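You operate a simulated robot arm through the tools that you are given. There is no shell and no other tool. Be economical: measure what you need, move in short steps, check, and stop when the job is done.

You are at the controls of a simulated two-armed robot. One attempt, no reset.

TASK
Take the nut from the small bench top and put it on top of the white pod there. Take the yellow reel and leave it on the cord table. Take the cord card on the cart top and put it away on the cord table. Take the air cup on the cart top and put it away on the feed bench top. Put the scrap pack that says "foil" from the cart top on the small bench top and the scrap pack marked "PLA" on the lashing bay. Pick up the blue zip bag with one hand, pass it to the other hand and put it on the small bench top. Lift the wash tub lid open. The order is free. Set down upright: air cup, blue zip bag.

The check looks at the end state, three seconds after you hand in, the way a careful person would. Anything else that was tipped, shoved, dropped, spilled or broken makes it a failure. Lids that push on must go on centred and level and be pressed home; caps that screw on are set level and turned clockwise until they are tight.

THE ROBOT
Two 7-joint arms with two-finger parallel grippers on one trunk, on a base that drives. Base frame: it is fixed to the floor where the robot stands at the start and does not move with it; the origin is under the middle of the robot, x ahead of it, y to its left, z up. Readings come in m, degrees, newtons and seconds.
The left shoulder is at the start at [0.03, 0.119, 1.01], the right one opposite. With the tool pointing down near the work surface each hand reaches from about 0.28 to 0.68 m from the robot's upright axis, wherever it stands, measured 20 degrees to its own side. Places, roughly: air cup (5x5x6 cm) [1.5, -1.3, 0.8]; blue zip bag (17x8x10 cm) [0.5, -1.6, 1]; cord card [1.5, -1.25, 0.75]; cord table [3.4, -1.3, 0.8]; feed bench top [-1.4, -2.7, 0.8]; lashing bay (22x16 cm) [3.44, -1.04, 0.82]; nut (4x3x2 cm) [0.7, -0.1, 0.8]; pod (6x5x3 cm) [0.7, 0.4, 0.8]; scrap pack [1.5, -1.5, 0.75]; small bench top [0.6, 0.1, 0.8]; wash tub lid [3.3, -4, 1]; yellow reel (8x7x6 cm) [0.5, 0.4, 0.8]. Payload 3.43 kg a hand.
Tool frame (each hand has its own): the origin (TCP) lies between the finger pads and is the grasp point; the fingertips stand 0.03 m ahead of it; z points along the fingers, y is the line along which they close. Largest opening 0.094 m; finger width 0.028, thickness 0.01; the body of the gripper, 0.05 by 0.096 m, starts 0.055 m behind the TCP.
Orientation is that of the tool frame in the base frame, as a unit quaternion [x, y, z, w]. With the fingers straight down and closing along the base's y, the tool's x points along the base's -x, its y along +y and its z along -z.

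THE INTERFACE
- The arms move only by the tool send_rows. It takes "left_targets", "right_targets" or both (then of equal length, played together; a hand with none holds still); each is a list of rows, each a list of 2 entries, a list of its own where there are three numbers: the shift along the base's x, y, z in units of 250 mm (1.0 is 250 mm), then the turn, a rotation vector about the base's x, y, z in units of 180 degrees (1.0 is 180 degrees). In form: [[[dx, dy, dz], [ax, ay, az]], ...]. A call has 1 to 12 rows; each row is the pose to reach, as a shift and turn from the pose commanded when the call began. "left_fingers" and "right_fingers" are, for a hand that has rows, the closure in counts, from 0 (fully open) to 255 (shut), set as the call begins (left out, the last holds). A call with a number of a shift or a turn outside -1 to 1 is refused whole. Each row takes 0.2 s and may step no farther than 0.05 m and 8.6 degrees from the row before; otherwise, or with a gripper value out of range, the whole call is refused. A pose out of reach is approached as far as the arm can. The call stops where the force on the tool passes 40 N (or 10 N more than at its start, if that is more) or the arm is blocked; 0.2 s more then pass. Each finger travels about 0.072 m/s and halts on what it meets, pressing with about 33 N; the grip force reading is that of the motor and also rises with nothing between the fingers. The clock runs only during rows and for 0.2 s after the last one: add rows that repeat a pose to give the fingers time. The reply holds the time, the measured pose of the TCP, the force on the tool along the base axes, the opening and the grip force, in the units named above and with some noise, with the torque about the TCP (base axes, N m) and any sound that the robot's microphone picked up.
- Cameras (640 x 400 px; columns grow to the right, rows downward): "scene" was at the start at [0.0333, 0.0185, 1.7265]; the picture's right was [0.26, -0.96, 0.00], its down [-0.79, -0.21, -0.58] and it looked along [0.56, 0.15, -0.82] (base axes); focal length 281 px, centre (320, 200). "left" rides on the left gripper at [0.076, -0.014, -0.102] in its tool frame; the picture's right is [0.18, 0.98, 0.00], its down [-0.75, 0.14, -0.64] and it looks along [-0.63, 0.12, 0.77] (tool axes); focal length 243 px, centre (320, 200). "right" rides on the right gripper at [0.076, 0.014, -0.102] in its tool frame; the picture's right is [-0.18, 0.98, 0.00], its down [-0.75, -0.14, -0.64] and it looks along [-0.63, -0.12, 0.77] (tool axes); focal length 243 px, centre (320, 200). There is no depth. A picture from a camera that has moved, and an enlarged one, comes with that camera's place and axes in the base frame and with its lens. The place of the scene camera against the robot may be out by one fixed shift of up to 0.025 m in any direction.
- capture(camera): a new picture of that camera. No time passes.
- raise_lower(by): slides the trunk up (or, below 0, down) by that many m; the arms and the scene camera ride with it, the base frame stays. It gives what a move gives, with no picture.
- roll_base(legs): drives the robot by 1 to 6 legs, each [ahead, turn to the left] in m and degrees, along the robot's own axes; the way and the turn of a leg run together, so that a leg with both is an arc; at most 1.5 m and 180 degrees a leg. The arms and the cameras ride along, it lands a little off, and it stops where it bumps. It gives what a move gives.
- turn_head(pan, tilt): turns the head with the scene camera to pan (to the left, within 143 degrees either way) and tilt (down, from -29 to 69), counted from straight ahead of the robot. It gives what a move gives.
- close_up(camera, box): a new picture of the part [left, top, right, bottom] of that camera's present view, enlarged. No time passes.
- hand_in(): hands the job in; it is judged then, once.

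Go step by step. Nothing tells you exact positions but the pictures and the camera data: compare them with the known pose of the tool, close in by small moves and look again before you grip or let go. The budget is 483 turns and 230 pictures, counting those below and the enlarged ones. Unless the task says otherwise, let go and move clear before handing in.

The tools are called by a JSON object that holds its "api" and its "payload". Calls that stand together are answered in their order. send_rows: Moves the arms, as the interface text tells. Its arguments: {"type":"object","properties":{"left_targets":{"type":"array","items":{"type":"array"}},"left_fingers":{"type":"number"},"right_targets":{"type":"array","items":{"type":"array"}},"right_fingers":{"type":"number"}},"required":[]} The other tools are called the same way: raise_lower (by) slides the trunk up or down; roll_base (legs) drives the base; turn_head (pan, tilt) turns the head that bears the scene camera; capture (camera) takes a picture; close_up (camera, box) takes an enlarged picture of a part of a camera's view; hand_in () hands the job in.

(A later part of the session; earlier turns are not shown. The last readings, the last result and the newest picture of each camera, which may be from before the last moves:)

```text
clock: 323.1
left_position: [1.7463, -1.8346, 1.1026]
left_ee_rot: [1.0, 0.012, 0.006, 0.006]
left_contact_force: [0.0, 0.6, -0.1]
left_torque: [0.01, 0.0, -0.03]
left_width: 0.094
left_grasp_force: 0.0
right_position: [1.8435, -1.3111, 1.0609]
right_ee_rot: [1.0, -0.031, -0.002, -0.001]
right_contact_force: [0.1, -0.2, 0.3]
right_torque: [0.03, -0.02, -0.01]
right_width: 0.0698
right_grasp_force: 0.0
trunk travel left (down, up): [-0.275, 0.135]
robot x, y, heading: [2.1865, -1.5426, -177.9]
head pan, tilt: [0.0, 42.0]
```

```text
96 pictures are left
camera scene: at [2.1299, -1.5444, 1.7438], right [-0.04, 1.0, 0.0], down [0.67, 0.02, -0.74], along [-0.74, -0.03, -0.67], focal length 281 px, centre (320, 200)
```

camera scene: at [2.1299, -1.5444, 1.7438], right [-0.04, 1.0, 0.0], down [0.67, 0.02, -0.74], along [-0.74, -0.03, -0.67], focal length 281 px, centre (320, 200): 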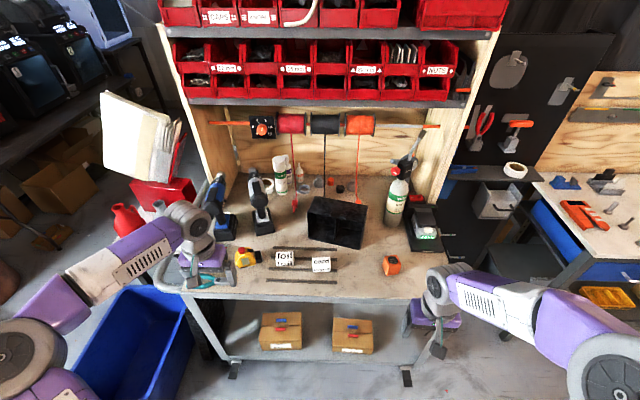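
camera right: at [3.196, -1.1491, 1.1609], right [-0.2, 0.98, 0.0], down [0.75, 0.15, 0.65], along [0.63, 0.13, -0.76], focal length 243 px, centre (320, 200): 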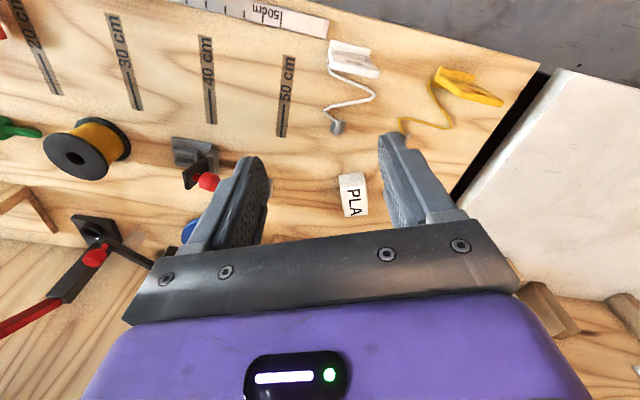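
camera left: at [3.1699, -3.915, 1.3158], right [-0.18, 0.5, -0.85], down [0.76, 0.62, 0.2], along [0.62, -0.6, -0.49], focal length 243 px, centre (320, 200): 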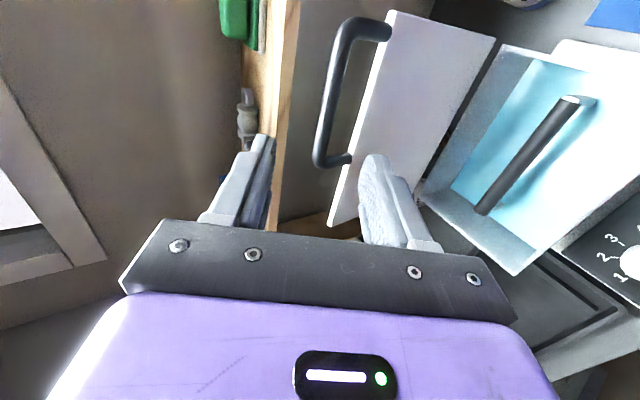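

{"api": "roll_base", "payload": {"legs": [[0.18, -2]]}}

{"api": "capture", "payload": {"camera": "right"}}

{"api": "capture", "payload": {"camera": "left"}}

```text
clock: 324.6
left_position: [1.5606, -1.8212, 1.102]
left_ee_rot: [1.0, -0.005, 0.006, 0.005]
left_contact_force: [-0.1, 1.0, 0.3]
left_torque: [0.01, -0.01, -0.03]
left_width: 0.0943
left_grasp_force: 0.0
right_position: [1.6744, -1.3021, 1.0592]
right_ee_rot: [0.999, -0.048, -0.002, 0.0]
right_contact_force: [-0.5, 0.5, -0.2]
right_torque: [0.04, -0.02, -0.01]
right_width: 0.07
right_grasp_force: 0.0
trunk travel left (down, up): [-0.275, 0.135]
robot x, y, heading: [2.0155, -1.545, -179.8]
head pan, tilt: [0.0, 42.0]
```

```text
95 pictures are left
camera right: at [1.7487, -1.3261, 1.1612], right [-0.28, -0.96, 0.0], down [-0.73, 0.21, 0.64], along [-0.62, 0.18, -0.76], focal length 243 px, centre (320, 200)
```

right: 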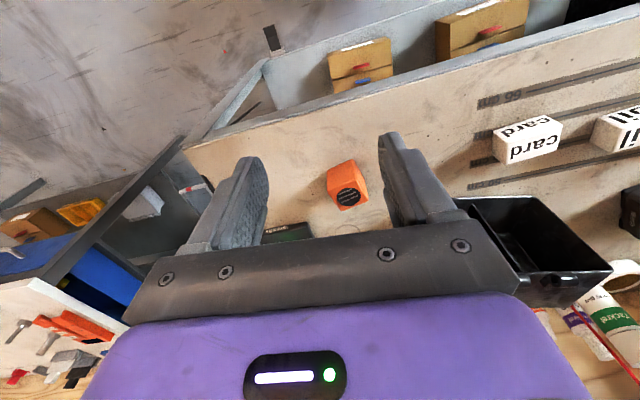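

```text
94 pictures are left
camera left: at [1.6359, -1.8072, 1.205], right [0.17, -0.98, 0.01], down [-0.76, -0.13, 0.63], along [-0.62, -0.12, -0.77], focal length 243 px, centre (320, 200)
```

left: 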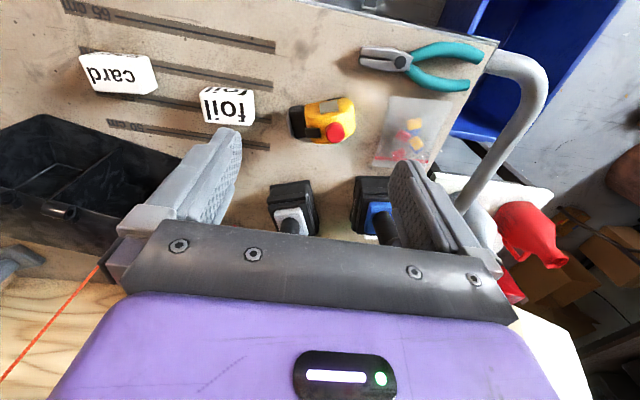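

{"api": "close_up", "payload": {"camera": "right", "box": [290, 140, 410, 215]}}

{"api": "close_up", "payload": {"camera": "left", "box": [170, 65, 290, 140]}}

```text
5.33 times, centred on (350, 178) of right
camera zoom: at [1.7487, -1.3261, 1.1612], right [-0.28, -0.96, 0.0], down [-0.73, 0.21, 0.64], along [-0.62, 0.18, -0.76], focal length 1294 px, centre (160, 320)
```

zoom: 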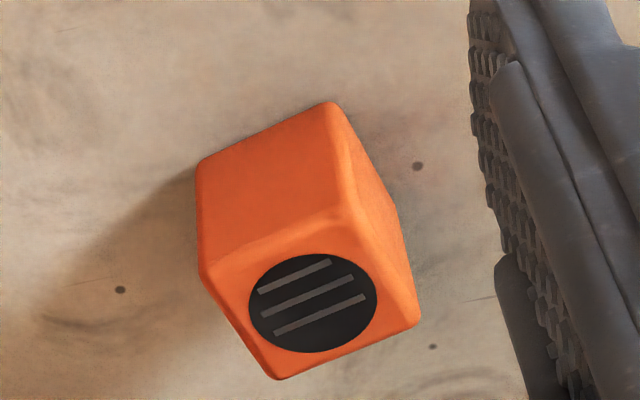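

```text
5.33 times, centred on (230, 102) of left
camera zoom: at [1.6359, -1.8072, 1.205], right [0.17, -0.98, 0.01], down [-0.76, -0.13, 0.63], along [-0.62, -0.12, -0.77], focal length 1294 px, centre (800, 720)
```

zoom: 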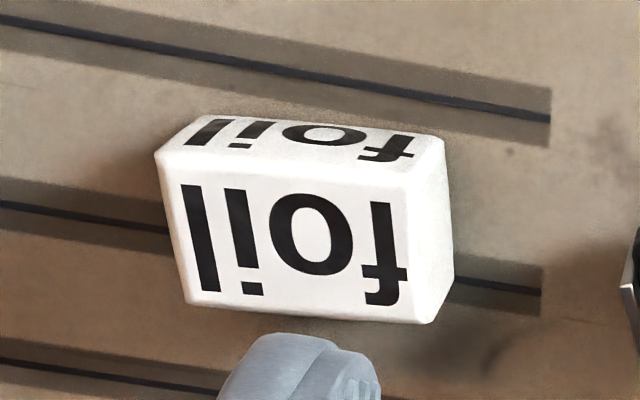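

Cup top is at about [1.515, -1.302, 0.88] and foil pack at about [1.493, -1.70, 0.85]. I'm moving both hands above their items with matching yaws.

{"api": "send_rows", "payload": {"right_targets": [[[-0.128, 0, -0.04], [0, 0, 0.02]], [[-0.256, 0, -0.1], [0, 0, 0.04]], [[-0.384, 0, -0.18], [0, 0, 0.06]], [[-0.512, 0, -0.26], [0, 0, 0.08]], [[-0.64, 0, -0.36], [0, 0, 0.098]]], "left_targets": [[[-0.055, 0.097, -0.1], [0, 0, 0.007]], [[-0.11, 0.194, -0.22], [0, 0, 0.014]], [[-0.165, 0.291, -0.34], [0, 0, 0.021]], [[-0.22, 0.388, -0.46], [0, 0, 0.028]], [[-0.272, 0.484, -0.56], [0, 0, 0.035]]], "right_fingers": 0, "left_fingers": 0}}

{"api": "capture", "payload": {"camera": "right"}}

{"api": "capture", "payload": {"camera": "left"}}

```text
clock: 325.8
left_position: [1.555, -1.7232, 0.952]
left_ee_rot: [0.999, 0.051, 0.004, 0.005]
left_contact_force: [0.2, 0.3, 0.5]
left_torque: [-0.06, -0.02, -0.01]
left_width: 0.0939
left_grasp_force: 0.0
left hand out of reach, approached as far as the arm can: row 2, 3, 4, 5
right_position: [1.513, -1.3021, 0.9685]
right_ee_rot: [0.995, 0.104, -0.002, 0.001]
right_contact_force: [-0.4, -0.1, -0.3]
right_torque: [0.0, 0.0, 0.02]
right_width: 0.094
right_grasp_force: 0.2
trunk travel left (down, up): [-0.275, 0.135]
robot x, y, heading: [2.0122, -1.5405, -179.8]
head pan, tilt: [0.0, 42.0]
```

```text
91 pictures are left
camera right: at [1.5906, -1.3007, 1.0695], right [0.03, -1.0, 0.0], down [-0.76, -0.02, 0.64], along [-0.64, -0.02, -0.76], focal length 243 px, centre (320, 200)
```

right: 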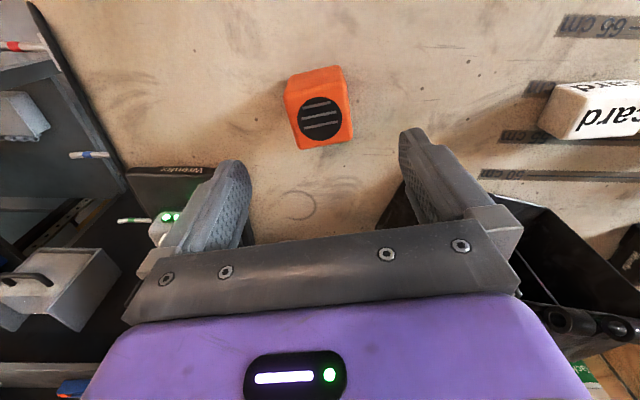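

```text
90 pictures are left
camera left: at [1.6295, -1.701, 1.0554], right [0.28, -0.96, 0.01], down [-0.74, -0.21, 0.64], along [-0.61, -0.19, -0.77], focal length 243 px, centre (320, 200)
```

left: 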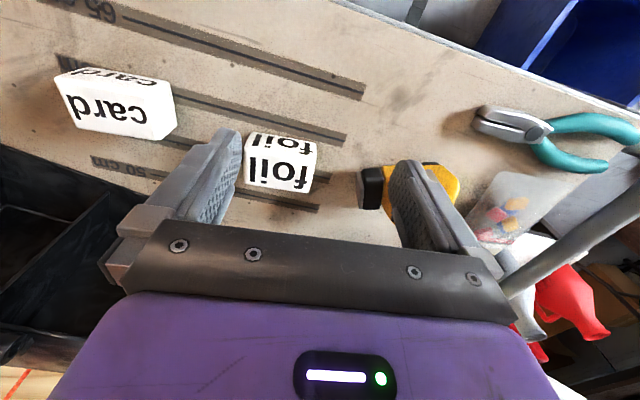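

{"api": "send_rows", "payload": {"right_targets": [[[0.01, 0, -0.16], [0, 0, 0]], [[0.01, 0, -0.32], [0, 0, 0]], [[0.01, 0, -0.43], [0, 0, 0]]]}}

{"api": "send_rows", "payload": {"right_targets": [[[0, 0, 0], [0, 0, 0]], [[0, 0, 0], [0, 0, 0]], [[0, 0, 0], [0, 0, 0]], [[0, 0, 0], [0, 0, 0]], [[0, 0, 0], [0, 0, 0]]], "right_fingers": 255}}

{"api": "capture", "payload": {"camera": "right"}}

```text
clock: 326.6
left_position: [1.5545, -1.7263, 0.952]
left_ee_rot: [0.999, 0.05, 0.005, 0.004]
left_contact_force: [0.7, -0.5, 0.3]
left_torque: [-0.01, -0.01, -0.06]
left_width: 0.0939
left_grasp_force: 0.0
right_position: [1.5181, -1.3019, 0.8602]
right_ee_rot: [0.994, 0.105, -0.002, 0.001]
right_contact_force: [-0.4, -0.3, -0.5]
right_torque: [-0.03, 0.01, 0.01]
right_width: 0.0941
right_grasp_force: 0.0
trunk travel left (down, up): [-0.275, 0.135]
robot x, y, heading: [2.0125, -1.5461, -179.8]
head pan, tilt: [0.0, 42.0]
```

```text
clock: 327.8
left_position: [1.5549, -1.7254, 0.9525]
left_ee_rot: [0.999, 0.051, 0.006, 0.004]
left_contact_force: [0.1, -0.1, -0.1]
left_torque: [0.02, 0.01, 0.0]
left_width: 0.0941
left_grasp_force: 0.0
right_position: [1.5167, -1.3021, 0.8607]
right_ee_rot: [0.995, 0.104, -0.001, 0.0]
right_contact_force: [0.2, 1.6, -0.1]
right_torque: [-0.03, 0.0, 0.01]
right_width: 0.0543
right_grasp_force: 33.3
trunk travel left (down, up): [-0.275, 0.135]
robot x, y, heading: [2.0129, -1.5421, -179.8]
head pan, tilt: [0.0, 42.0]
```

```text
89 pictures are left
camera right: at [1.5952, -1.3009, 0.9623], right [0.03, -1.0, 0.0], down [-0.76, -0.02, 0.64], along [-0.64, -0.02, -0.76], focal length 243 px, centre (320, 200)
```

right: 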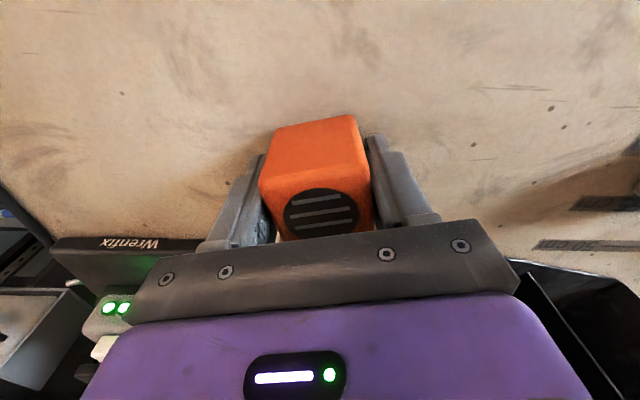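

The cup is gripped. I'll lift it, and try the left hand via a higher path.

{"api": "send_rows", "payload": {"right_targets": [[[0, 0, 0.15], [0, 0, 0]], [[0, 0, 0.33], [0, 0, 0]], [[0.05, 0.03, 0.5], [0, 0, 0]], [[0.15, 0.06, 0.65], [0, 0, 0]], [[0.28, 0.1, 0.78], [0, 0, 0]], [[0.4, 0.15, 0.85], [0, 0, 0]]], "left_targets": [[[0, 0, 0.15], [0, 0, 0]], [[0, 0, 0.3], [0, 0, 0]], [[-0.05, 0.05, 0.4], [0, 0, 0]], [[-0.15, 0.1, 0.4], [0, 0, 0]], [[-0.25, 0.1, 0.4], [0, 0, 0]], [[-0.25, 0.1, 0.3], [0, 0, 0]]]}}

{"api": "capture", "payload": {"camera": "scene"}}

```text
clock: 329.1
left_position: [1.5625, -1.749, 1.049]
left_ee_rot: [0.999, 0.051, 0.006, 0.006]
left_contact_force: [0.6, 0.4, 0.0]
left_torque: [0.01, 0.01, -0.02]
left_width: 0.0941
left_grasp_force: 0.0
left hand out of reach, approached as far as the arm can: row 1, 2, 3, 4, 5, 6
right_position: [1.6186, -1.2653, 1.0752]
right_ee_rot: [0.995, 0.104, -0.002, 0.0]
right_contact_force: [0.9, 0.1, -3.0]
right_torque: [0.02, 0.01, -0.04]
right_width: 0.0543
right_grasp_force: 33.6
trunk travel left (down, up): [-0.275, 0.135]
robot x, y, heading: [2.0135, -1.5411, -179.9]
head pan, tilt: [0.0, 42.0]
```

```text
88 pictures are left
camera scene: at [1.9536, -1.5456, 1.7438], right [0.0, 1.0, 0.0], down [0.67, 0.0, -0.74], along [-0.74, 0.0, -0.67], focal length 281 px, centre (320, 200)
```

scene: 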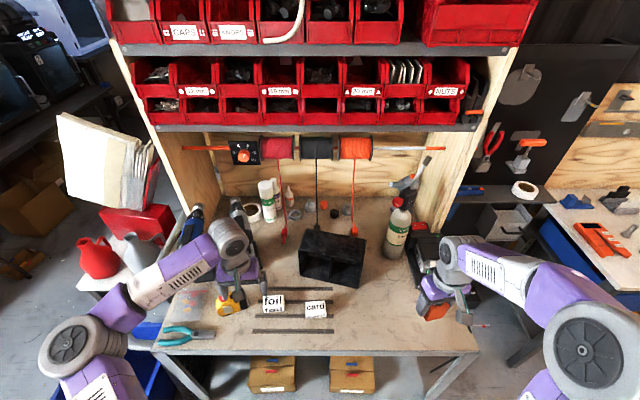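

The left elbow dropped into an awkward posture. I'll try drawing the hand back and up to recover.

{"api": "send_rows", "payload": {"left_targets": [[[0.1, -0.1, 0.1], [0, 0, 0]], [[0.2, -0.2, 0.2], [0, 0, 0]], [[0.3, -0.2, 0.25], [0, 0, 0]], [[0.4, -0.2, 0.25], [0, 0, 0]], [[0.5, -0.1, 0.25], [0, 0, 0]], [[0.6, 0.0, 0.25], [0, 0, 0]]]}}

{"api": "capture", "payload": {"camera": "scene"}}

```text
clock: 330.6
left_position: [1.713, -1.7501, 1.1146]
left_ee_rot: [0.999, 0.05, 0.004, 0.006]
left_contact_force: [0.2, 1.4, 0.4]
left_torque: [-0.01, 0.01, -0.01]
left_width: 0.0939
left_grasp_force: 0.1
right_position: [1.6174, -1.2656, 1.0748]
right_ee_rot: [0.994, 0.105, -0.001, 0.001]
right_contact_force: [-0.5, 0.5, -2.4]
right_torque: [-0.02, 0.01, -0.02]
right_width: 0.0541
right_grasp_force: 33.3
trunk travel left (down, up): [-0.275, 0.135]
robot x, y, heading: [2.0103, -1.5436, -180.0]
head pan, tilt: [0.0, 42.0]
```

```text
87 pictures are left
camera scene: at [1.9534, -1.5447, 1.7438], right [0.0, 1.0, 0.0], down [0.67, 0.0, -0.74], along [-0.74, 0.0, -0.67], focal length 281 px, centre (320, 200)
```

scene: 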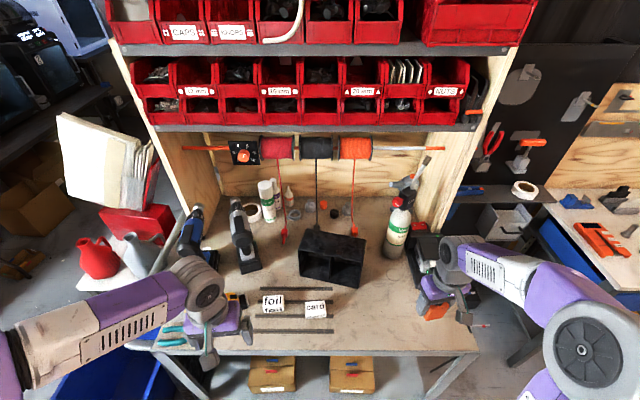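

{"api": "send_rows", "payload": {"left_targets": [[[0, 0, 0], [0, 0, 0.046]], [[0, 0, 0], [0, 0, 0.092]], [[0, 0, 0], [0, 0, 0.138]], [[0, 0, 0], [0, 0, 0.184]], [[0, 0, 0], [0, 0, 0.23]], [[0, 0, 0], [0, 0, 0.276]], [[0, 0, 0], [0, 0, 0.322]], [[0, 0, 0], [0, 0, 0.368]], [[0, 0, 0], [0, 0, 0.414]], [[0, 0, 0], [0, 0, 0.46]], [[-0.1, 0, 0], [0, 0, 0.46]], [[-0.25, 0, 0], [0, 0, 0.46]]]}}

{"api": "capture", "payload": {"camera": "scene"}}

```text
clock: 333.1
left_position: [1.6497, -1.7518, 1.1134]
left_ee_rot: [0.716, 0.699, 0.009, 0.0]
left_contact_force: [-0.9, 0.0, 0.1]
left_torque: [-0.04, 0.0, 0.03]
left_width: 0.0943
left_grasp_force: 0.1
right_position: [1.6148, -1.266, 1.074]
right_ee_rot: [0.995, 0.105, -0.002, 0.0]
right_contact_force: [-0.9, -0.4, -2.1]
right_torque: [0.01, -0.02, -0.01]
right_width: 0.0544
right_grasp_force: 32.7
trunk travel left (down, up): [-0.275, 0.135]
robot x, y, heading: [2.011, -1.5445, -180.0]
head pan, tilt: [0.0, 42.0]
```

```text
86 pictures are left
camera scene: at [1.951, -1.5458, 1.7437], right [0.0, 1.0, 0.0], down [0.67, 0.0, -0.74], along [-0.74, 0.0, -0.67], focal length 281 px, centre (320, 200)
```

scene: 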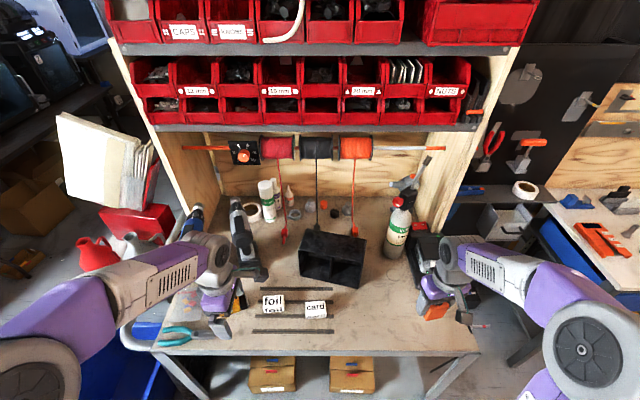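

Reach is back with the 90° yaw, which also suits the pack's short side. I'm moving over the foil pack.

{"api": "send_rows", "payload": {"left_targets": [[[-0.13, 0.04, 0], [0, 0, 0.01]], [[-0.26, 0.08, -0.05], [0, 0, 0.02]], [[-0.4, 0.14, -0.15], [0, 0, 0.03]], [[-0.52, 0.18, -0.28], [0, 0, 0.039]], [[-0.628, 0.207, -0.42], [0, 0, 0.039]], [[-0.628, 0.207, -0.55], [0, 0, 0.039]]]}}

{"api": "capture", "payload": {"camera": "left"}}

```text
clock: 334.6
left_position: [1.493, -1.7009, 0.9787]
left_ee_rot: [0.672, 0.74, 0.009, -0.001]
left_contact_force: [-0.2, 0.2, -0.3]
left_torque: [0.0, 0.0, 0.0]
left_width: 0.0941
left_grasp_force: 0.0
right_position: [1.6165, -1.2663, 1.0756]
right_ee_rot: [0.994, 0.105, -0.003, 0.0]
right_contact_force: [0.0, 0.3, -2.7]
right_torque: [0.02, -0.05, 0.05]
right_width: 0.0541
right_grasp_force: 33.0
trunk travel left (down, up): [-0.275, 0.135]
robot x, y, heading: [2.0145, -1.5476, -179.8]
head pan, tilt: [0.0, 42.0]
```

```text
85 pictures are left
camera left: at [1.4709, -1.6266, 1.0806], right [0.96, 0.28, 0.01], down [0.21, -0.74, 0.63], along [0.19, -0.61, -0.77], focal length 243 px, centre (320, 200)
```

left: 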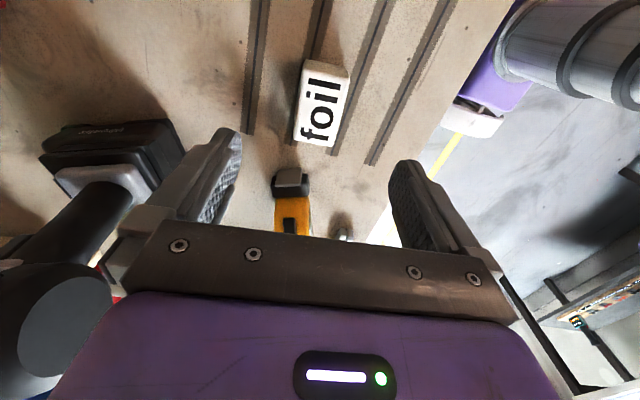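

{"api": "send_rows", "payload": {"left_targets": [[[0.01, 0.012, -0.17], [0, 0, 0]], [[0.01, 0.012, -0.34], [0, 0, 0]], [[0.01, 0.012, -0.44], [0, 0, 0]], [[0.01, 0.012, -0.498], [0, 0, 0]]]}}

{"api": "capture", "payload": {"camera": "left"}}

```text
clock: 335.6
left_position: [1.4953, -1.6961, 0.8516]
left_ee_rot: [0.672, 0.741, 0.007, 0.001]
left_contact_force: [0.1, -0.6, 0.3]
left_torque: [0.0, 0.0, -0.01]
left_width: 0.0939
left_grasp_force: 0.0
right_position: [1.6162, -1.267, 1.0746]
right_ee_rot: [0.995, 0.104, -0.003, -0.001]
right_contact_force: [0.3, 0.0, -3.1]
right_torque: [0.03, -0.02, 0.01]
right_width: 0.0542
right_grasp_force: 32.9
trunk travel left (down, up): [-0.275, 0.135]
robot x, y, heading: [2.014, -1.5438, -179.5]
head pan, tilt: [0.0, 42.0]
```

```text
84 pictures are left
camera left: at [1.4733, -1.6228, 0.9546], right [0.96, 0.28, 0.01], down [0.21, -0.74, 0.64], along [0.19, -0.61, -0.77], focal length 243 px, centre (320, 200)
```

left: 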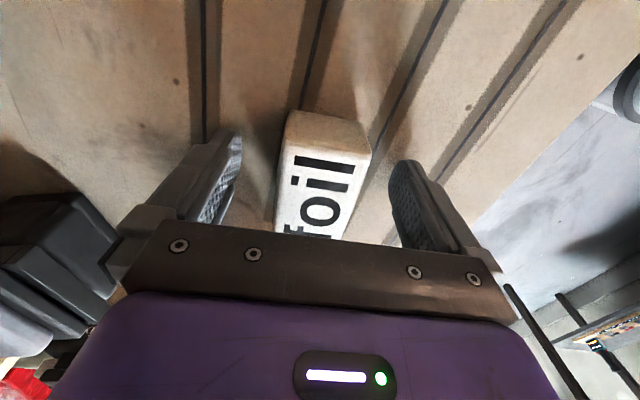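

{"api": "send_rows", "payload": {"left_targets": [[[0, 0, 0], [0, 0, 0]], [[0, 0, 0], [0, 0, 0]], [[0, 0, 0], [0, 0, 0]], [[0, 0, 0], [0, 0, 0]], [[0, 0, 0], [0, 0, 0]]], "left_fingers": 255}}

{"api": "send_rows", "payload": {"left_targets": [[[0, 0, 0.15], [0, 0, 0]], [[0, 0, 0.33], [0, 0, 0]], [[0.0, 0, 0.5], [0, 0, 0]], [[0.08, 0, 0.65], [0, 0, 0]], [[0.2, 0, 0.75], [0, 0, 0]], [[0.36, 0, 0.8], [0, 0, 0]], [[0.5, 0, 0.85], [0, 0, 0]]]}}

{"api": "capture", "payload": {"camera": "left"}}

{"api": "capture", "payload": {"camera": "scene"}}

```text
clock: 336.8
left_position: [1.4945, -1.6953, 0.8508]
left_ee_rot: [0.672, 0.741, 0.007, -0.001]
left_contact_force: [-0.2, 0.0, -0.5]
left_torque: [0.01, -0.01, 0.02]
left_width: 0.0481
left_grasp_force: 33.0
right_position: [1.6171, -1.2664, 1.0758]
right_ee_rot: [0.994, 0.105, -0.001, 0.001]
right_contact_force: [0.4, 0.5, -2.1]
right_torque: [-0.01, -0.01, 0.02]
right_width: 0.0542
right_grasp_force: 32.8
trunk travel left (down, up): [-0.275, 0.135]
robot x, y, heading: [2.0104, -1.5459, -179.9]
head pan, tilt: [0.0, 42.0]
```

```text
clock: 338.4
left_position: [1.6208, -1.6961, 1.0639]
left_ee_rot: [0.671, 0.741, 0.008, 0.0]
left_contact_force: [-0.2, -0.3, -0.5]
left_torque: [0.01, 0.02, -0.01]
left_width: 0.0482
left_grasp_force: 32.9
right_position: [1.6173, -1.2667, 1.0749]
right_ee_rot: [0.995, 0.104, -0.002, -0.001]
right_contact_force: [0.1, 0.5, -3.2]
right_torque: [0.0, 0.01, 0.01]
right_width: 0.0543
right_grasp_force: 33.0
trunk travel left (down, up): [-0.275, 0.135]
robot x, y, heading: [2.0118, -1.5459, -179.8]
head pan, tilt: [0.0, 42.0]
```

```text
83 pictures are left
camera left: at [1.6, -1.6229, 1.1665], right [0.96, 0.28, 0.01], down [0.21, -0.74, 0.63], along [0.19, -0.61, -0.77], focal length 243 px, centre (320, 200)
```

left: 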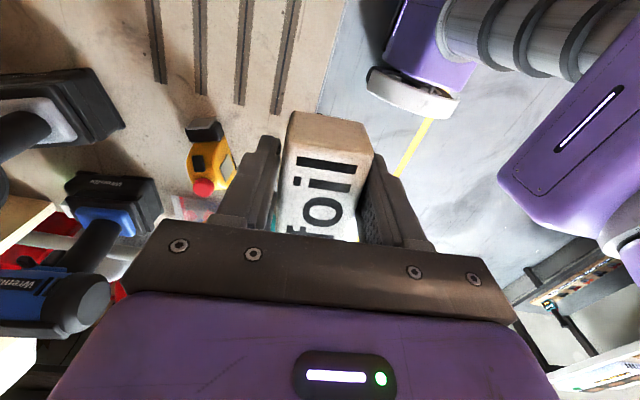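

```text
82 pictures are left
camera scene: at [1.9537, -1.5464, 1.7438], right [0.0, 1.0, 0.0], down [0.67, 0.0, -0.74], along [-0.74, 0.0, -0.67], focal length 281 px, centre (320, 200)
```

scene: 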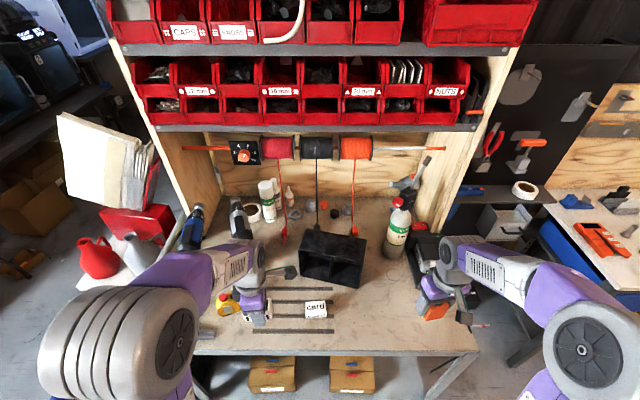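

Both items are held and the left elbow is back up. I'll tuck the right hand inward, then drive the known route back to the small bench.

{"api": "send_rows", "payload": {"right_targets": [[[0, -0.15, 0], [0, 0, -0.02]], [[0, -0.3, 0], [0, 0, -0.04]], [[0, -0.45, 0], [0, 0, -0.058]]]}}

{"api": "roll_base", "payload": {"legs": [[-0.4, 0], [0, -76.5], [1.5, 0], [1.1, 0]]}}

{"api": "turn_head", "payload": {"pan": 60, "tilt": 40}}

{"api": "capture", "payload": {"camera": "scene"}}

```text
clock: 339.1
left_position: [1.6197, -1.6974, 1.0638]
left_ee_rot: [0.671, 0.741, 0.009, 0.0]
left_contact_force: [-0.1, -1.1, 0.4]
left_torque: [0.0, -0.03, 0.03]
left_width: 0.0487
left_grasp_force: 32.8
right_position: [1.6164, -1.3782, 1.0762]
right_ee_rot: [1.0, 0.014, -0.002, 0.0]
right_contact_force: [0.2, -0.4, -2.5]
right_torque: [0.0, -0.01, -0.01]
right_width: 0.0544
right_grasp_force: 33.2
trunk travel left (down, up): [-0.275, 0.135]
robot x, y, heading: [2.0108, -1.5455, -179.6]
head pan, tilt: [0.0, 42.0]
```

```text
clock: 357.1
left_position: [1.5528, 1.3138, 1.0628]
left_ee_rot: [0.986, 0.165, 0.006, 0.005]
left_contact_force: [-0.4, 0.4, -0.3]
left_torque: [-0.01, 0.0, -0.02]
left_width: 0.0481
left_grasp_force: 32.6
right_position: [1.8636, 1.3908, 1.0771]
right_ee_rot: [0.793, -0.609, -0.002, -0.001]
right_contact_force: [0.2, -0.2, -3.0]
right_torque: [-0.03, 0.04, -0.01]
right_width: 0.054
right_grasp_force: 33.2
trunk travel left (down, up): [-0.275, 0.135]
robot x, y, heading: [1.7875, 0.9634, 103.5]
head pan, tilt: [0.0, 42.0]
```

```text
clock: 358.4
left_position: [1.5523, 1.3136, 1.0632]
left_ee_rot: [0.986, 0.165, 0.005, 0.004]
left_contact_force: [-0.4, 0.1, -0.4]
left_torque: [0.02, -0.01, 0.03]
left_width: 0.0483
left_grasp_force: 32.8
right_position: [1.863, 1.3916, 1.0766]
right_ee_rot: [0.793, -0.609, -0.002, -0.001]
right_contact_force: [-0.1, 0.1, -2.6]
right_torque: [-0.03, -0.04, 0.0]
right_width: 0.0542
right_grasp_force: 32.9
trunk travel left (down, up): [-0.275, 0.135]
robot x, y, heading: [1.7884, 0.9664, 103.4]
head pan, tilt: [60.0, 40.0]
```

```text
81 pictures are left
camera scene: at [1.7085, 0.9619, 1.7467], right [0.28, 0.96, 0.0], down [0.62, -0.18, -0.77], along [-0.73, 0.22, -0.64], focal length 281 px, centre (320, 200)
```

scene: 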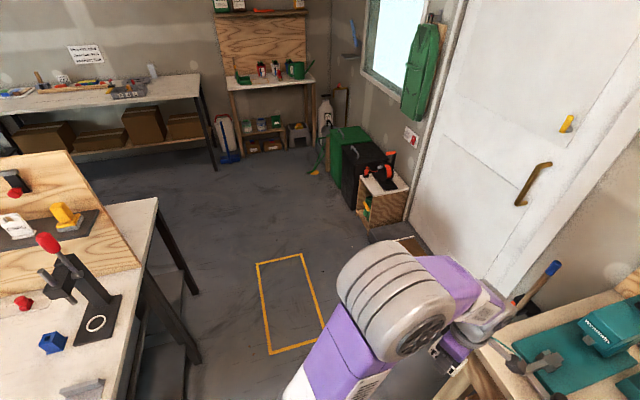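

{"api": "roll_base", "payload": {"legs": [[0, 67], [0.9, 0], [0, 16], [1.18, 0]]}}

{"api": "turn_head", "payload": {"pan": 0, "tilt": 45}}

{"api": "capture", "payload": {"camera": "scene"}}

```text
clock: 372.7
left_position: [-0.655, 0.7027, 1.0624]
left_ee_rot: [0.613, 0.79, 0.009, 0.0]
left_contact_force: [0.1, 0.5, -0.3]
left_torque: [0.0, -0.01, 0.03]
left_width: 0.0483
left_grasp_force: 32.9
right_position: [-0.7072, 1.0184, 1.0767]
right_ee_rot: [0.996, 0.09, -0.001, 0.0]
right_contact_force: [-0.3, -0.8, -2.7]
right_torque: [-0.04, -0.04, 0.04]
right_width: 0.0542
right_grasp_force: 33.1
trunk travel left (down, up): [-0.275, 0.135]
robot x, y, heading: [-0.2896, 0.9109, -171.0]
head pan, tilt: [60.0, 40.0]
```

```text
clock: 374.0
left_position: [-0.6552, 0.7023, 1.0623]
left_ee_rot: [0.613, 0.79, 0.007, -0.001]
left_contact_force: [0.7, 0.5, -0.2]
left_torque: [-0.02, 0.03, 0.03]
left_width: 0.0482
left_grasp_force: 33.4
right_position: [-0.7074, 1.0179, 1.0756]
right_ee_rot: [0.996, 0.089, -0.001, 0.0]
right_contact_force: [-0.8, -0.8, -2.4]
right_torque: [0.02, 0.0, 0.04]
right_width: 0.0542
right_grasp_force: 33.1
trunk travel left (down, up): [-0.275, 0.135]
robot x, y, heading: [-0.2902, 0.91, -171.0]
head pan, tilt: [0.0, 45.0]
```

```text
80 pictures are left
camera scene: at [-0.3476, 0.9031, 1.7394], right [-0.16, 0.99, 0.0], down [0.7, 0.11, -0.71], along [-0.7, -0.11, -0.71], focal length 281 px, centre (320, 200)
```

scene: 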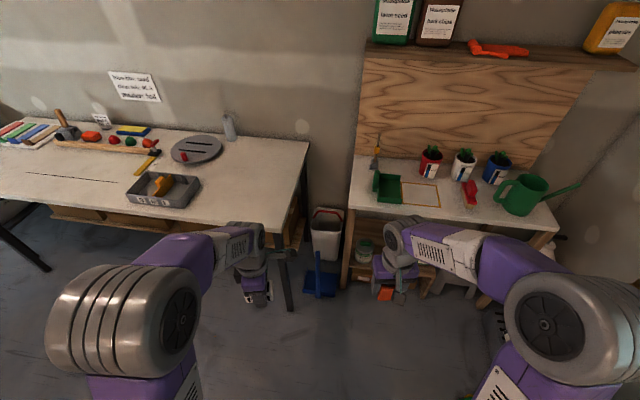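

{"api": "roll_base", "payload": {"legs": [[0, 81], [0.85, 0], [0, 90]]}}

{"api": "turn_head", "payload": {"pan": 0, "tilt": 50}}

{"api": "capture", "payload": {"camera": "scene"}}

```text
clock: 385.8
left_position: [0.091, 0.2038, 1.0637]
left_ee_rot: [0.735, -0.678, 0.0, 0.007]
left_contact_force: [0.2, 0.3, 0.4]
left_torque: [0.0, 0.02, 0.01]
left_width: 0.0481
left_grasp_force: 32.9
right_position: [0.0886, -0.1159, 1.0761]
right_ee_rot: [-0.004, 1.0, 0.001, 0.001]
right_contact_force: [-0.5, 0.1, -3.5]
right_torque: [0.02, 0.03, 0.01]
right_width: 0.0543
right_grasp_force: 32.7
trunk travel left (down, up): [-0.275, 0.135]
robot x, y, heading: [-0.2988, 0.0608, -0.7]
head pan, tilt: [0.0, 45.0]
```

```text
clock: 386.4
left_position: [0.0904, 0.2033, 1.0645]
left_ee_rot: [0.735, -0.678, 0.0, 0.008]
left_contact_force: [0.0, 0.5, -0.2]
left_torque: [0.04, 0.02, 0.0]
left_width: 0.0481
left_grasp_force: 32.9
right_position: [0.0888, -0.1172, 1.0761]
right_ee_rot: [-0.005, 1.0, 0.001, 0.002]
right_contact_force: [-0.3, 0.8, -2.1]
right_torque: [-0.03, 0.01, -0.01]
right_width: 0.0541
right_grasp_force: 32.5
trunk travel left (down, up): [-0.275, 0.135]
robot x, y, heading: [-0.3034, 0.0573, -0.9]
head pan, tilt: [0.0, 50.0]
```

```text
79 pictures are left
camera scene: at [-0.2636, 0.0586, 1.7326], right [-0.01, -1.0, 0.0], down [-0.77, 0.01, -0.64], along [0.64, -0.01, -0.77], focal length 281 px, centre (320, 200)
```

scene: 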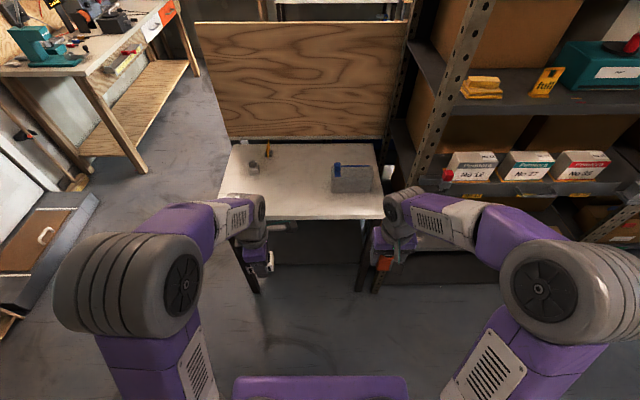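

{"api": "roll_base", "payload": {"legs": [[0.31, 0.5]]}}

{"api": "send_rows", "payload": {"left_targets": [[[0.18, 0, 0], [0, 0, 0]], [[0.36, 0, 0], [0, 0, 0]], [[0.54, 0, 0], [0, 0, 0]], [[0.7, 0, 0], [0, 0, 0]], [[0.7, 0, -0.18], [0, 0, 0]], [[0.7, 0, -0.36], [0, 0, 0]], [[0.7, 0, -0.52], [0, 0, 0]]]}}

{"api": "capture", "payload": {"camera": "left"}}

{"api": "capture", "payload": {"camera": "scene"}}

```text
clock: 388.5
left_position: [0.3999, 0.2062, 1.0632]
left_ee_rot: [0.738, -0.674, 0.0, 0.008]
left_contact_force: [-0.2, -0.2, -0.9]
left_torque: [0.0, 0.01, 0.01]
left_width: 0.0482
left_grasp_force: 32.9
right_position: [0.4001, -0.1133, 1.0761]
right_ee_rot: [-0.012, 1.0, 0.0, 0.002]
right_contact_force: [0.0, -1.4, -3.6]
right_torque: [-0.01, 0.03, 0.05]
right_width: 0.0543
right_grasp_force: 33.3
trunk travel left (down, up): [-0.275, 0.135]
robot x, y, heading: [0.0041, 0.0597, -0.0]
head pan, tilt: [0.0, 50.0]
```

```text
clock: 390.1
left_position: [0.5755, 0.2058, 0.93]
left_ee_rot: [0.739, -0.674, 0.0, 0.008]
left_contact_force: [0.5, 0.2, -0.4]
left_torque: [0.0, -0.01, 0.0]
left_width: 0.0482
left_grasp_force: 33.3
right_position: [0.4006, -0.1137, 1.0766]
right_ee_rot: [-0.011, 1.0, 0.0, 0.002]
right_contact_force: [0.2, -0.7, -2.2]
right_torque: [-0.01, 0.03, 0.01]
right_width: 0.054
right_grasp_force: 33.4
trunk travel left (down, up): [-0.275, 0.135]
robot x, y, heading: [0.0065, 0.055, -0.2]
head pan, tilt: [0.0, 50.0]
```

```text
78 pictures are left
camera left: at [0.5986, 0.1326, 1.0347], right [-0.96, -0.27, 0.01], down [-0.2, 0.75, 0.63], along [-0.18, 0.61, -0.77], focal length 243 px, centre (320, 200)
```

left: 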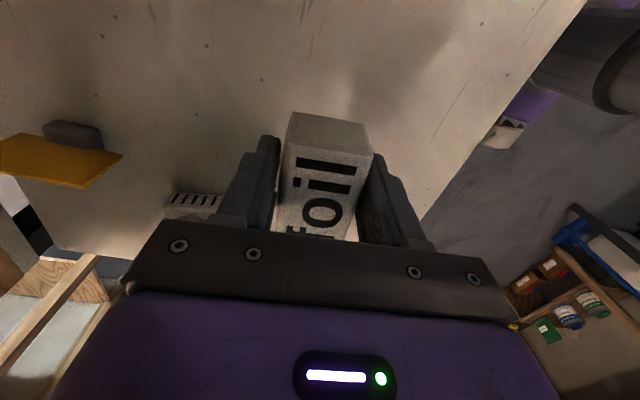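

```text
77 pictures are left
camera scene: at [0.0466, 0.057, 1.7325], right [0.0, -1.0, 0.0], down [-0.77, 0.0, -0.64], along [0.64, 0.0, -0.77], focal length 281 px, centre (320, 200)
```

scene: 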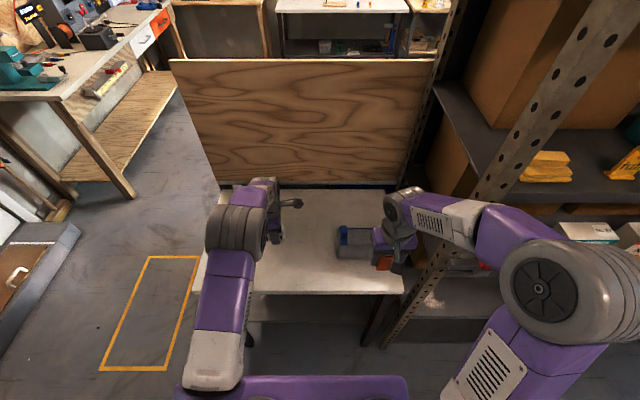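

{"api": "send_rows", "payload": {"left_targets": [[[0, 0, -0.16], [0, 0, 0]], [[0, 0, -0.28], [0, 0, 0]], [[0, 0, -0.292], [0, 0, 0]], [[0, 0, -0.302], [0, 0, 0]], [[0, 0, -0.312], [0, 0, 0]], [[0, 0, -0.322], [0, 0, 0]]]}}

```text
clock: 391.5
left_position: [0.5743, 0.2067, 0.8523]
left_ee_rot: [0.739, -0.674, 0.0, 0.008]
left_contact_force: [-0.9, 0.4, -0.2]
left_torque: [0.01, 0.02, 0.01]
left_width: 0.0483
left_grasp_force: 32.8
right_position: [0.3999, -0.1135, 1.0764]
right_ee_rot: [-0.011, 1.0, 0.0, 0.002]
right_contact_force: [-0.9, -1.0, -3.3]
right_torque: [-0.01, 0.03, 0.01]
right_width: 0.0542
right_grasp_force: 32.8
trunk travel left (down, up): [-0.275, 0.135]
robot x, y, heading: [0.0032, 0.0588, -0.2]
head pan, tilt: [0.0, 50.0]
```

{"api": "send_rows", "payload": {"left_targets": [[[0, 0, -0.006], [0, 0, 0]], [[0, 0, -0.012], [0, 0, 0]], [[0, 0, -0.018], [0, 0, 0]]]}}

```text
clock: 392.3
left_position: [0.5733, 0.2069, 0.8518]
left_ee_rot: [0.739, -0.674, 0.002, 0.005]
left_contact_force: [-3.3, 2.0, 23.1]
left_torque: [0.05, -0.14, 0.02]
left_width: 0.0482
left_grasp_force: 33.1
right_position: [0.3984, -0.1135, 1.078]
right_ee_rot: [-0.011, 1.0, 0.0, 0.003]
right_contact_force: [-0.2, 0.1, -2.7]
right_torque: [0.01, 0.0, -0.01]
right_width: 0.0541
right_grasp_force: 33.2
trunk travel left (down, up): [-0.275, 0.135]
robot x, y, heading: [0.0073, 0.0598, -0.4]
head pan, tilt: [0.0, 50.0]
```

The foil pack is down. I'll release, then rise and retract.

{"api": "send_rows", "payload": {"left_targets": [[[0, 0, 0.008], [0, 0, 0]], [[0, 0, 0.008], [0, 0, 0]], [[0, 0, 0.008], [0, 0, 0]], [[0, 0, 0.1], [0, 0, 0]], [[0, 0, 0.28], [0, 0, 0]], [[0, 0, 0.46], [0, 0, 0]], [[-0.1, 0, 0.62], [0, 0, 0]], [[-0.25, 0, 0.74], [0, 0, 0]], [[-0.42, 0, 0.8], [0, 0, 0]], [[-0.6, 0, 0.84], [0, 0, 0]]], "left_fingers": 80}}

{"api": "capture", "payload": {"camera": "scene"}}

```text
clock: 394.5
left_position: [0.4231, 0.2067, 1.0588]
left_ee_rot: [0.739, -0.673, 0.001, 0.008]
left_contact_force: [-0.8, 0.6, -0.3]
left_torque: [-0.02, -0.06, 0.01]
left_width: 0.0647
left_grasp_force: 0.0
right_position: [0.4006, -0.1133, 1.0759]
right_ee_rot: [-0.012, 1.0, 0.0, 0.003]
right_contact_force: [0.4, 0.8, -3.0]
right_torque: [-0.01, 0.02, 0.03]
right_width: 0.0543
right_grasp_force: 32.9
trunk travel left (down, up): [-0.275, 0.135]
robot x, y, heading: [0.0064, 0.0567, -0.1]
head pan, tilt: [0.0, 50.0]
```

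```text
76 pictures are left
camera scene: at [0.044, 0.0573, 1.7326], right [0.0, -1.0, 0.0], down [-0.77, 0.0, -0.64], along [0.64, 0.0, -0.77], focal length 281 px, centre (320, 200)
```

scene: 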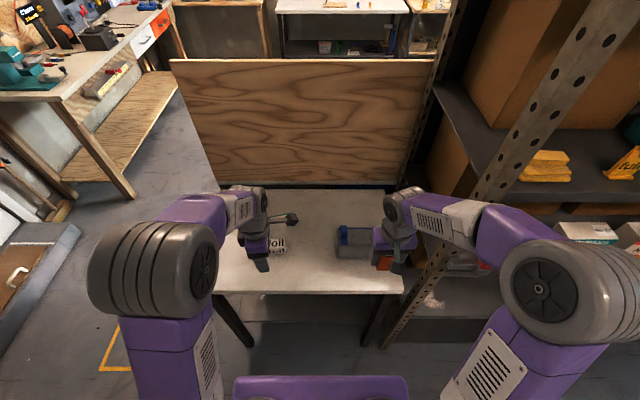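

The foil pack is on the bench. Now I'll drive down the corridor toward the feed bench with the cup.

{"api": "roll_base", "payload": {"legs": [[-0.3, 0], [0, -90], [1.5, 0], [0.8, 0]]}}

{"api": "turn_head", "payload": {"pan": -50, "tilt": 30}}

{"api": "capture", "payload": {"camera": "scene"}}

```text
clock: 411.4
left_position: [-0.0595, -2.687, 1.0564]
left_ee_rot: [-0.069, 0.998, 0.006, -0.006]
left_contact_force: [-0.2, -0.2, 0.6]
left_torque: [-0.01, -0.04, 0.04]
left_width: 0.0645
left_grasp_force: 0.0
right_position: [-0.3804, -2.6766, 1.0755]
right_ee_rot: [0.683, 0.731, -0.001, 0.001]
right_contact_force: [-0.5, -0.2, -3.4]
right_torque: [0.07, 0.02, 0.05]
right_width: 0.0541
right_grasp_force: 32.6
trunk travel left (down, up): [-0.275, 0.135]
robot x, y, heading: [-0.2316, -2.2752, -87.7]
head pan, tilt: [0.0, 50.0]
```

```text
clock: 412.6
left_position: [-0.0612, -2.6859, 1.0578]
left_ee_rot: [-0.07, 0.998, 0.005, -0.007]
left_contact_force: [0.6, 0.3, 0.1]
left_torque: [0.0, -0.04, 0.0]
left_width: 0.0645
left_grasp_force: 0.1
right_position: [-0.3793, -2.6768, 1.0753]
right_ee_rot: [0.683, 0.73, -0.001, 0.002]
right_contact_force: [-0.3, 0.0, -2.7]
right_torque: [0.04, 0.0, -0.01]
right_width: 0.0541
right_grasp_force: 32.7
trunk travel left (down, up): [-0.275, 0.135]
robot x, y, heading: [-0.2305, -2.2741, -87.6]
head pan, tilt: [-50.0, 30.0]
```

```text
75 pictures are left
camera scene: at [-0.303, -2.3065, 1.762], right [-0.68, 0.74, 0.0], down [0.37, 0.34, -0.87], along [-0.64, -0.59, -0.5], focal length 281 px, centre (320, 200)
```

scene: 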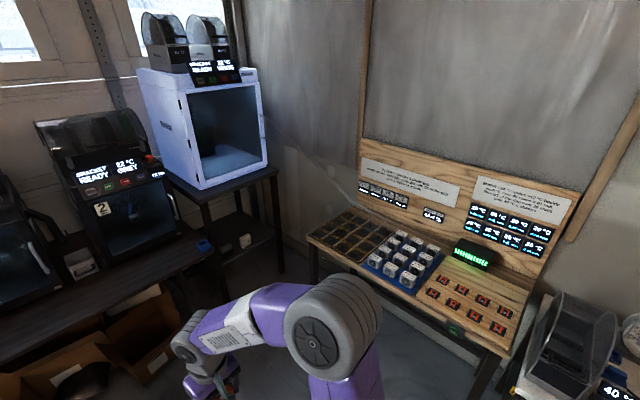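

The wooden bench with trays and boards is the feed bench, centred near (-1.4, -2.7). I'll look for a free spot.

{"api": "close_up", "payload": {"camera": "scene", "box": [290, 140, 600, 360]}}

```text
1.82 times, centred on (445, 250) of scene
camera zoom: at [-0.303, -2.3065, 1.762], right [-0.68, 0.74, 0.0], down [0.37, 0.34, -0.87], along [-0.64, -0.59, -0.5], focal length 511 px, centre (93, 109)
```

zoom: 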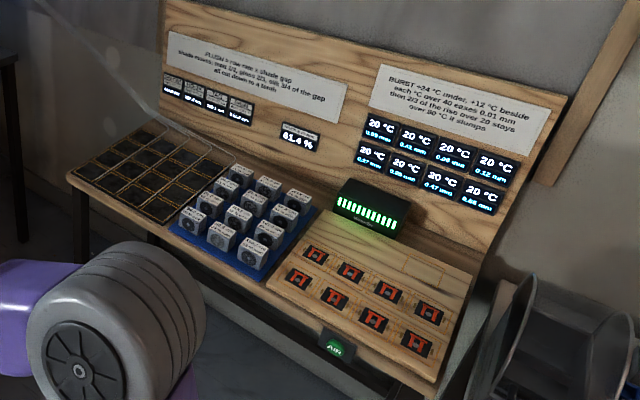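

{"api": "roll_base", "payload": {"legs": [[0, -52], [0.5, 0], [0, -40.5]]}}

{"api": "turn_head", "payload": {"pan": 0, "tilt": 50}}

{"api": "capture", "payload": {"camera": "scene"}}

{"api": "capture", "payload": {"camera": "left"}}

```text
clock: 419.8
left_position: [-1.0355, -2.7436, 1.0584]
left_ee_rot: [0.678, 0.735, 0.007, -0.001]
left_contact_force: [0.4, 0.5, -0.9]
left_torque: [0.03, 0.0, -0.04]
left_width: 0.0645
left_grasp_force: 0.0
right_position: [-1.0081, -2.4239, 1.0772]
right_ee_rot: [1.0, 0.006, -0.002, 0.0]
right_contact_force: [-0.2, 1.0, -3.2]
right_torque: [-0.01, -0.02, -0.02]
right_width: 0.0541
right_grasp_force: 32.8
trunk travel left (down, up): [-0.275, 0.135]
robot x, y, heading: [-0.6145, -2.599, 179.3]
head pan, tilt: [-50.0, 30.0]
```

```text
clock: 421.0
left_position: [-1.0359, -2.7435, 1.0561]
left_ee_rot: [0.679, 0.734, 0.009, -0.001]
left_contact_force: [-0.3, 1.2, -0.2]
left_torque: [0.04, 0.0, 0.02]
left_width: 0.0646
left_grasp_force: 0.1
right_position: [-1.0085, -2.4248, 1.076]
right_ee_rot: [1.0, 0.005, -0.001, 0.0]
right_contact_force: [0.6, -0.6, -2.7]
right_torque: [-0.05, 0.01, -0.05]
right_width: 0.0543
right_grasp_force: 32.6
trunk travel left (down, up): [-0.275, 0.135]
robot x, y, heading: [-0.6144, -2.6012, 179.1]
head pan, tilt: [0.0, 50.0]
```

```text
73 pictures are left
camera scene: at [-0.6692, -2.5998, 1.7326], right [0.01, 1.0, 0.0], down [0.77, -0.01, -0.64], along [-0.64, 0.01, -0.77], focal length 281 px, centre (320, 200)
```

scene: 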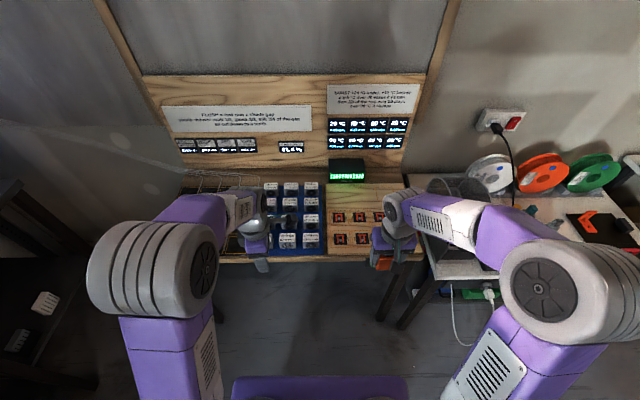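

```text
72 pictures are left
camera left: at [-1.0561, -2.6702, 1.1605], right [0.96, 0.26, 0.01], down [0.2, -0.75, 0.63], along [0.18, -0.61, -0.77], focal length 243 px, centre (320, 200)
```

left: 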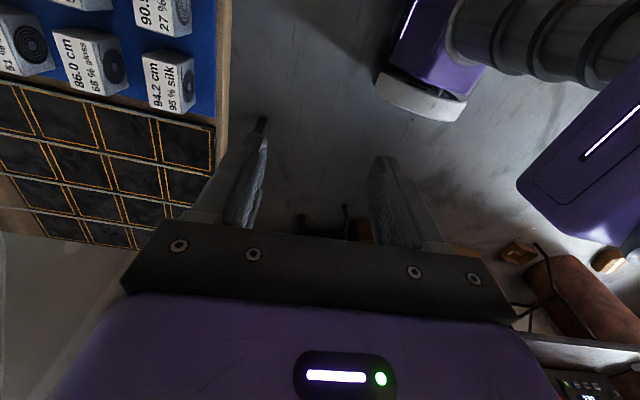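

{"api": "capture", "payload": {"camera": "right"}}

{"api": "close_up", "payload": {"camera": "scene", "box": [170, 140, 450, 280]}}

```text
71 pictures are left
camera right: at [-0.9315, -2.4392, 1.178], right [-0.17, -0.98, 0.0], down [-0.75, 0.13, 0.64], along [-0.63, 0.11, -0.76], focal length 243 px, centre (320, 200)
```

right: 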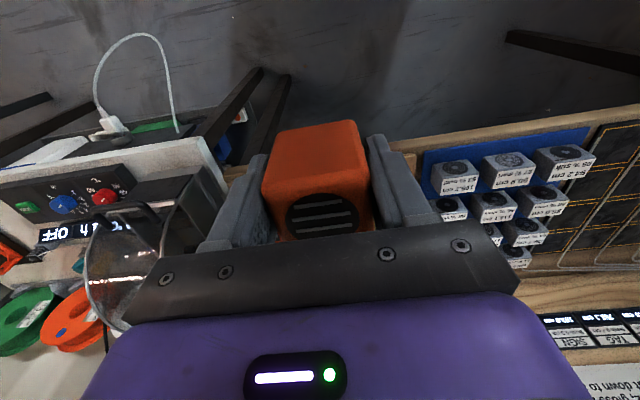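

```text
2.29 times, centred on (310, 210) of scene
camera zoom: at [-0.6692, -2.5998, 1.7326], right [0.01, 1.0, 0.0], down [0.77, -0.01, -0.64], along [-0.64, 0.01, -0.77], focal length 642 px, centre (343, 177)
```

zoom: 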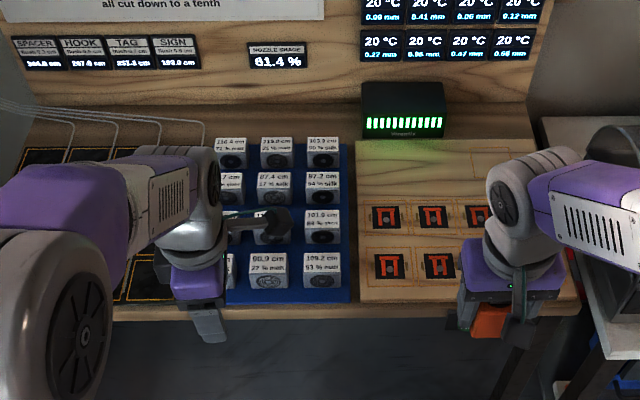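

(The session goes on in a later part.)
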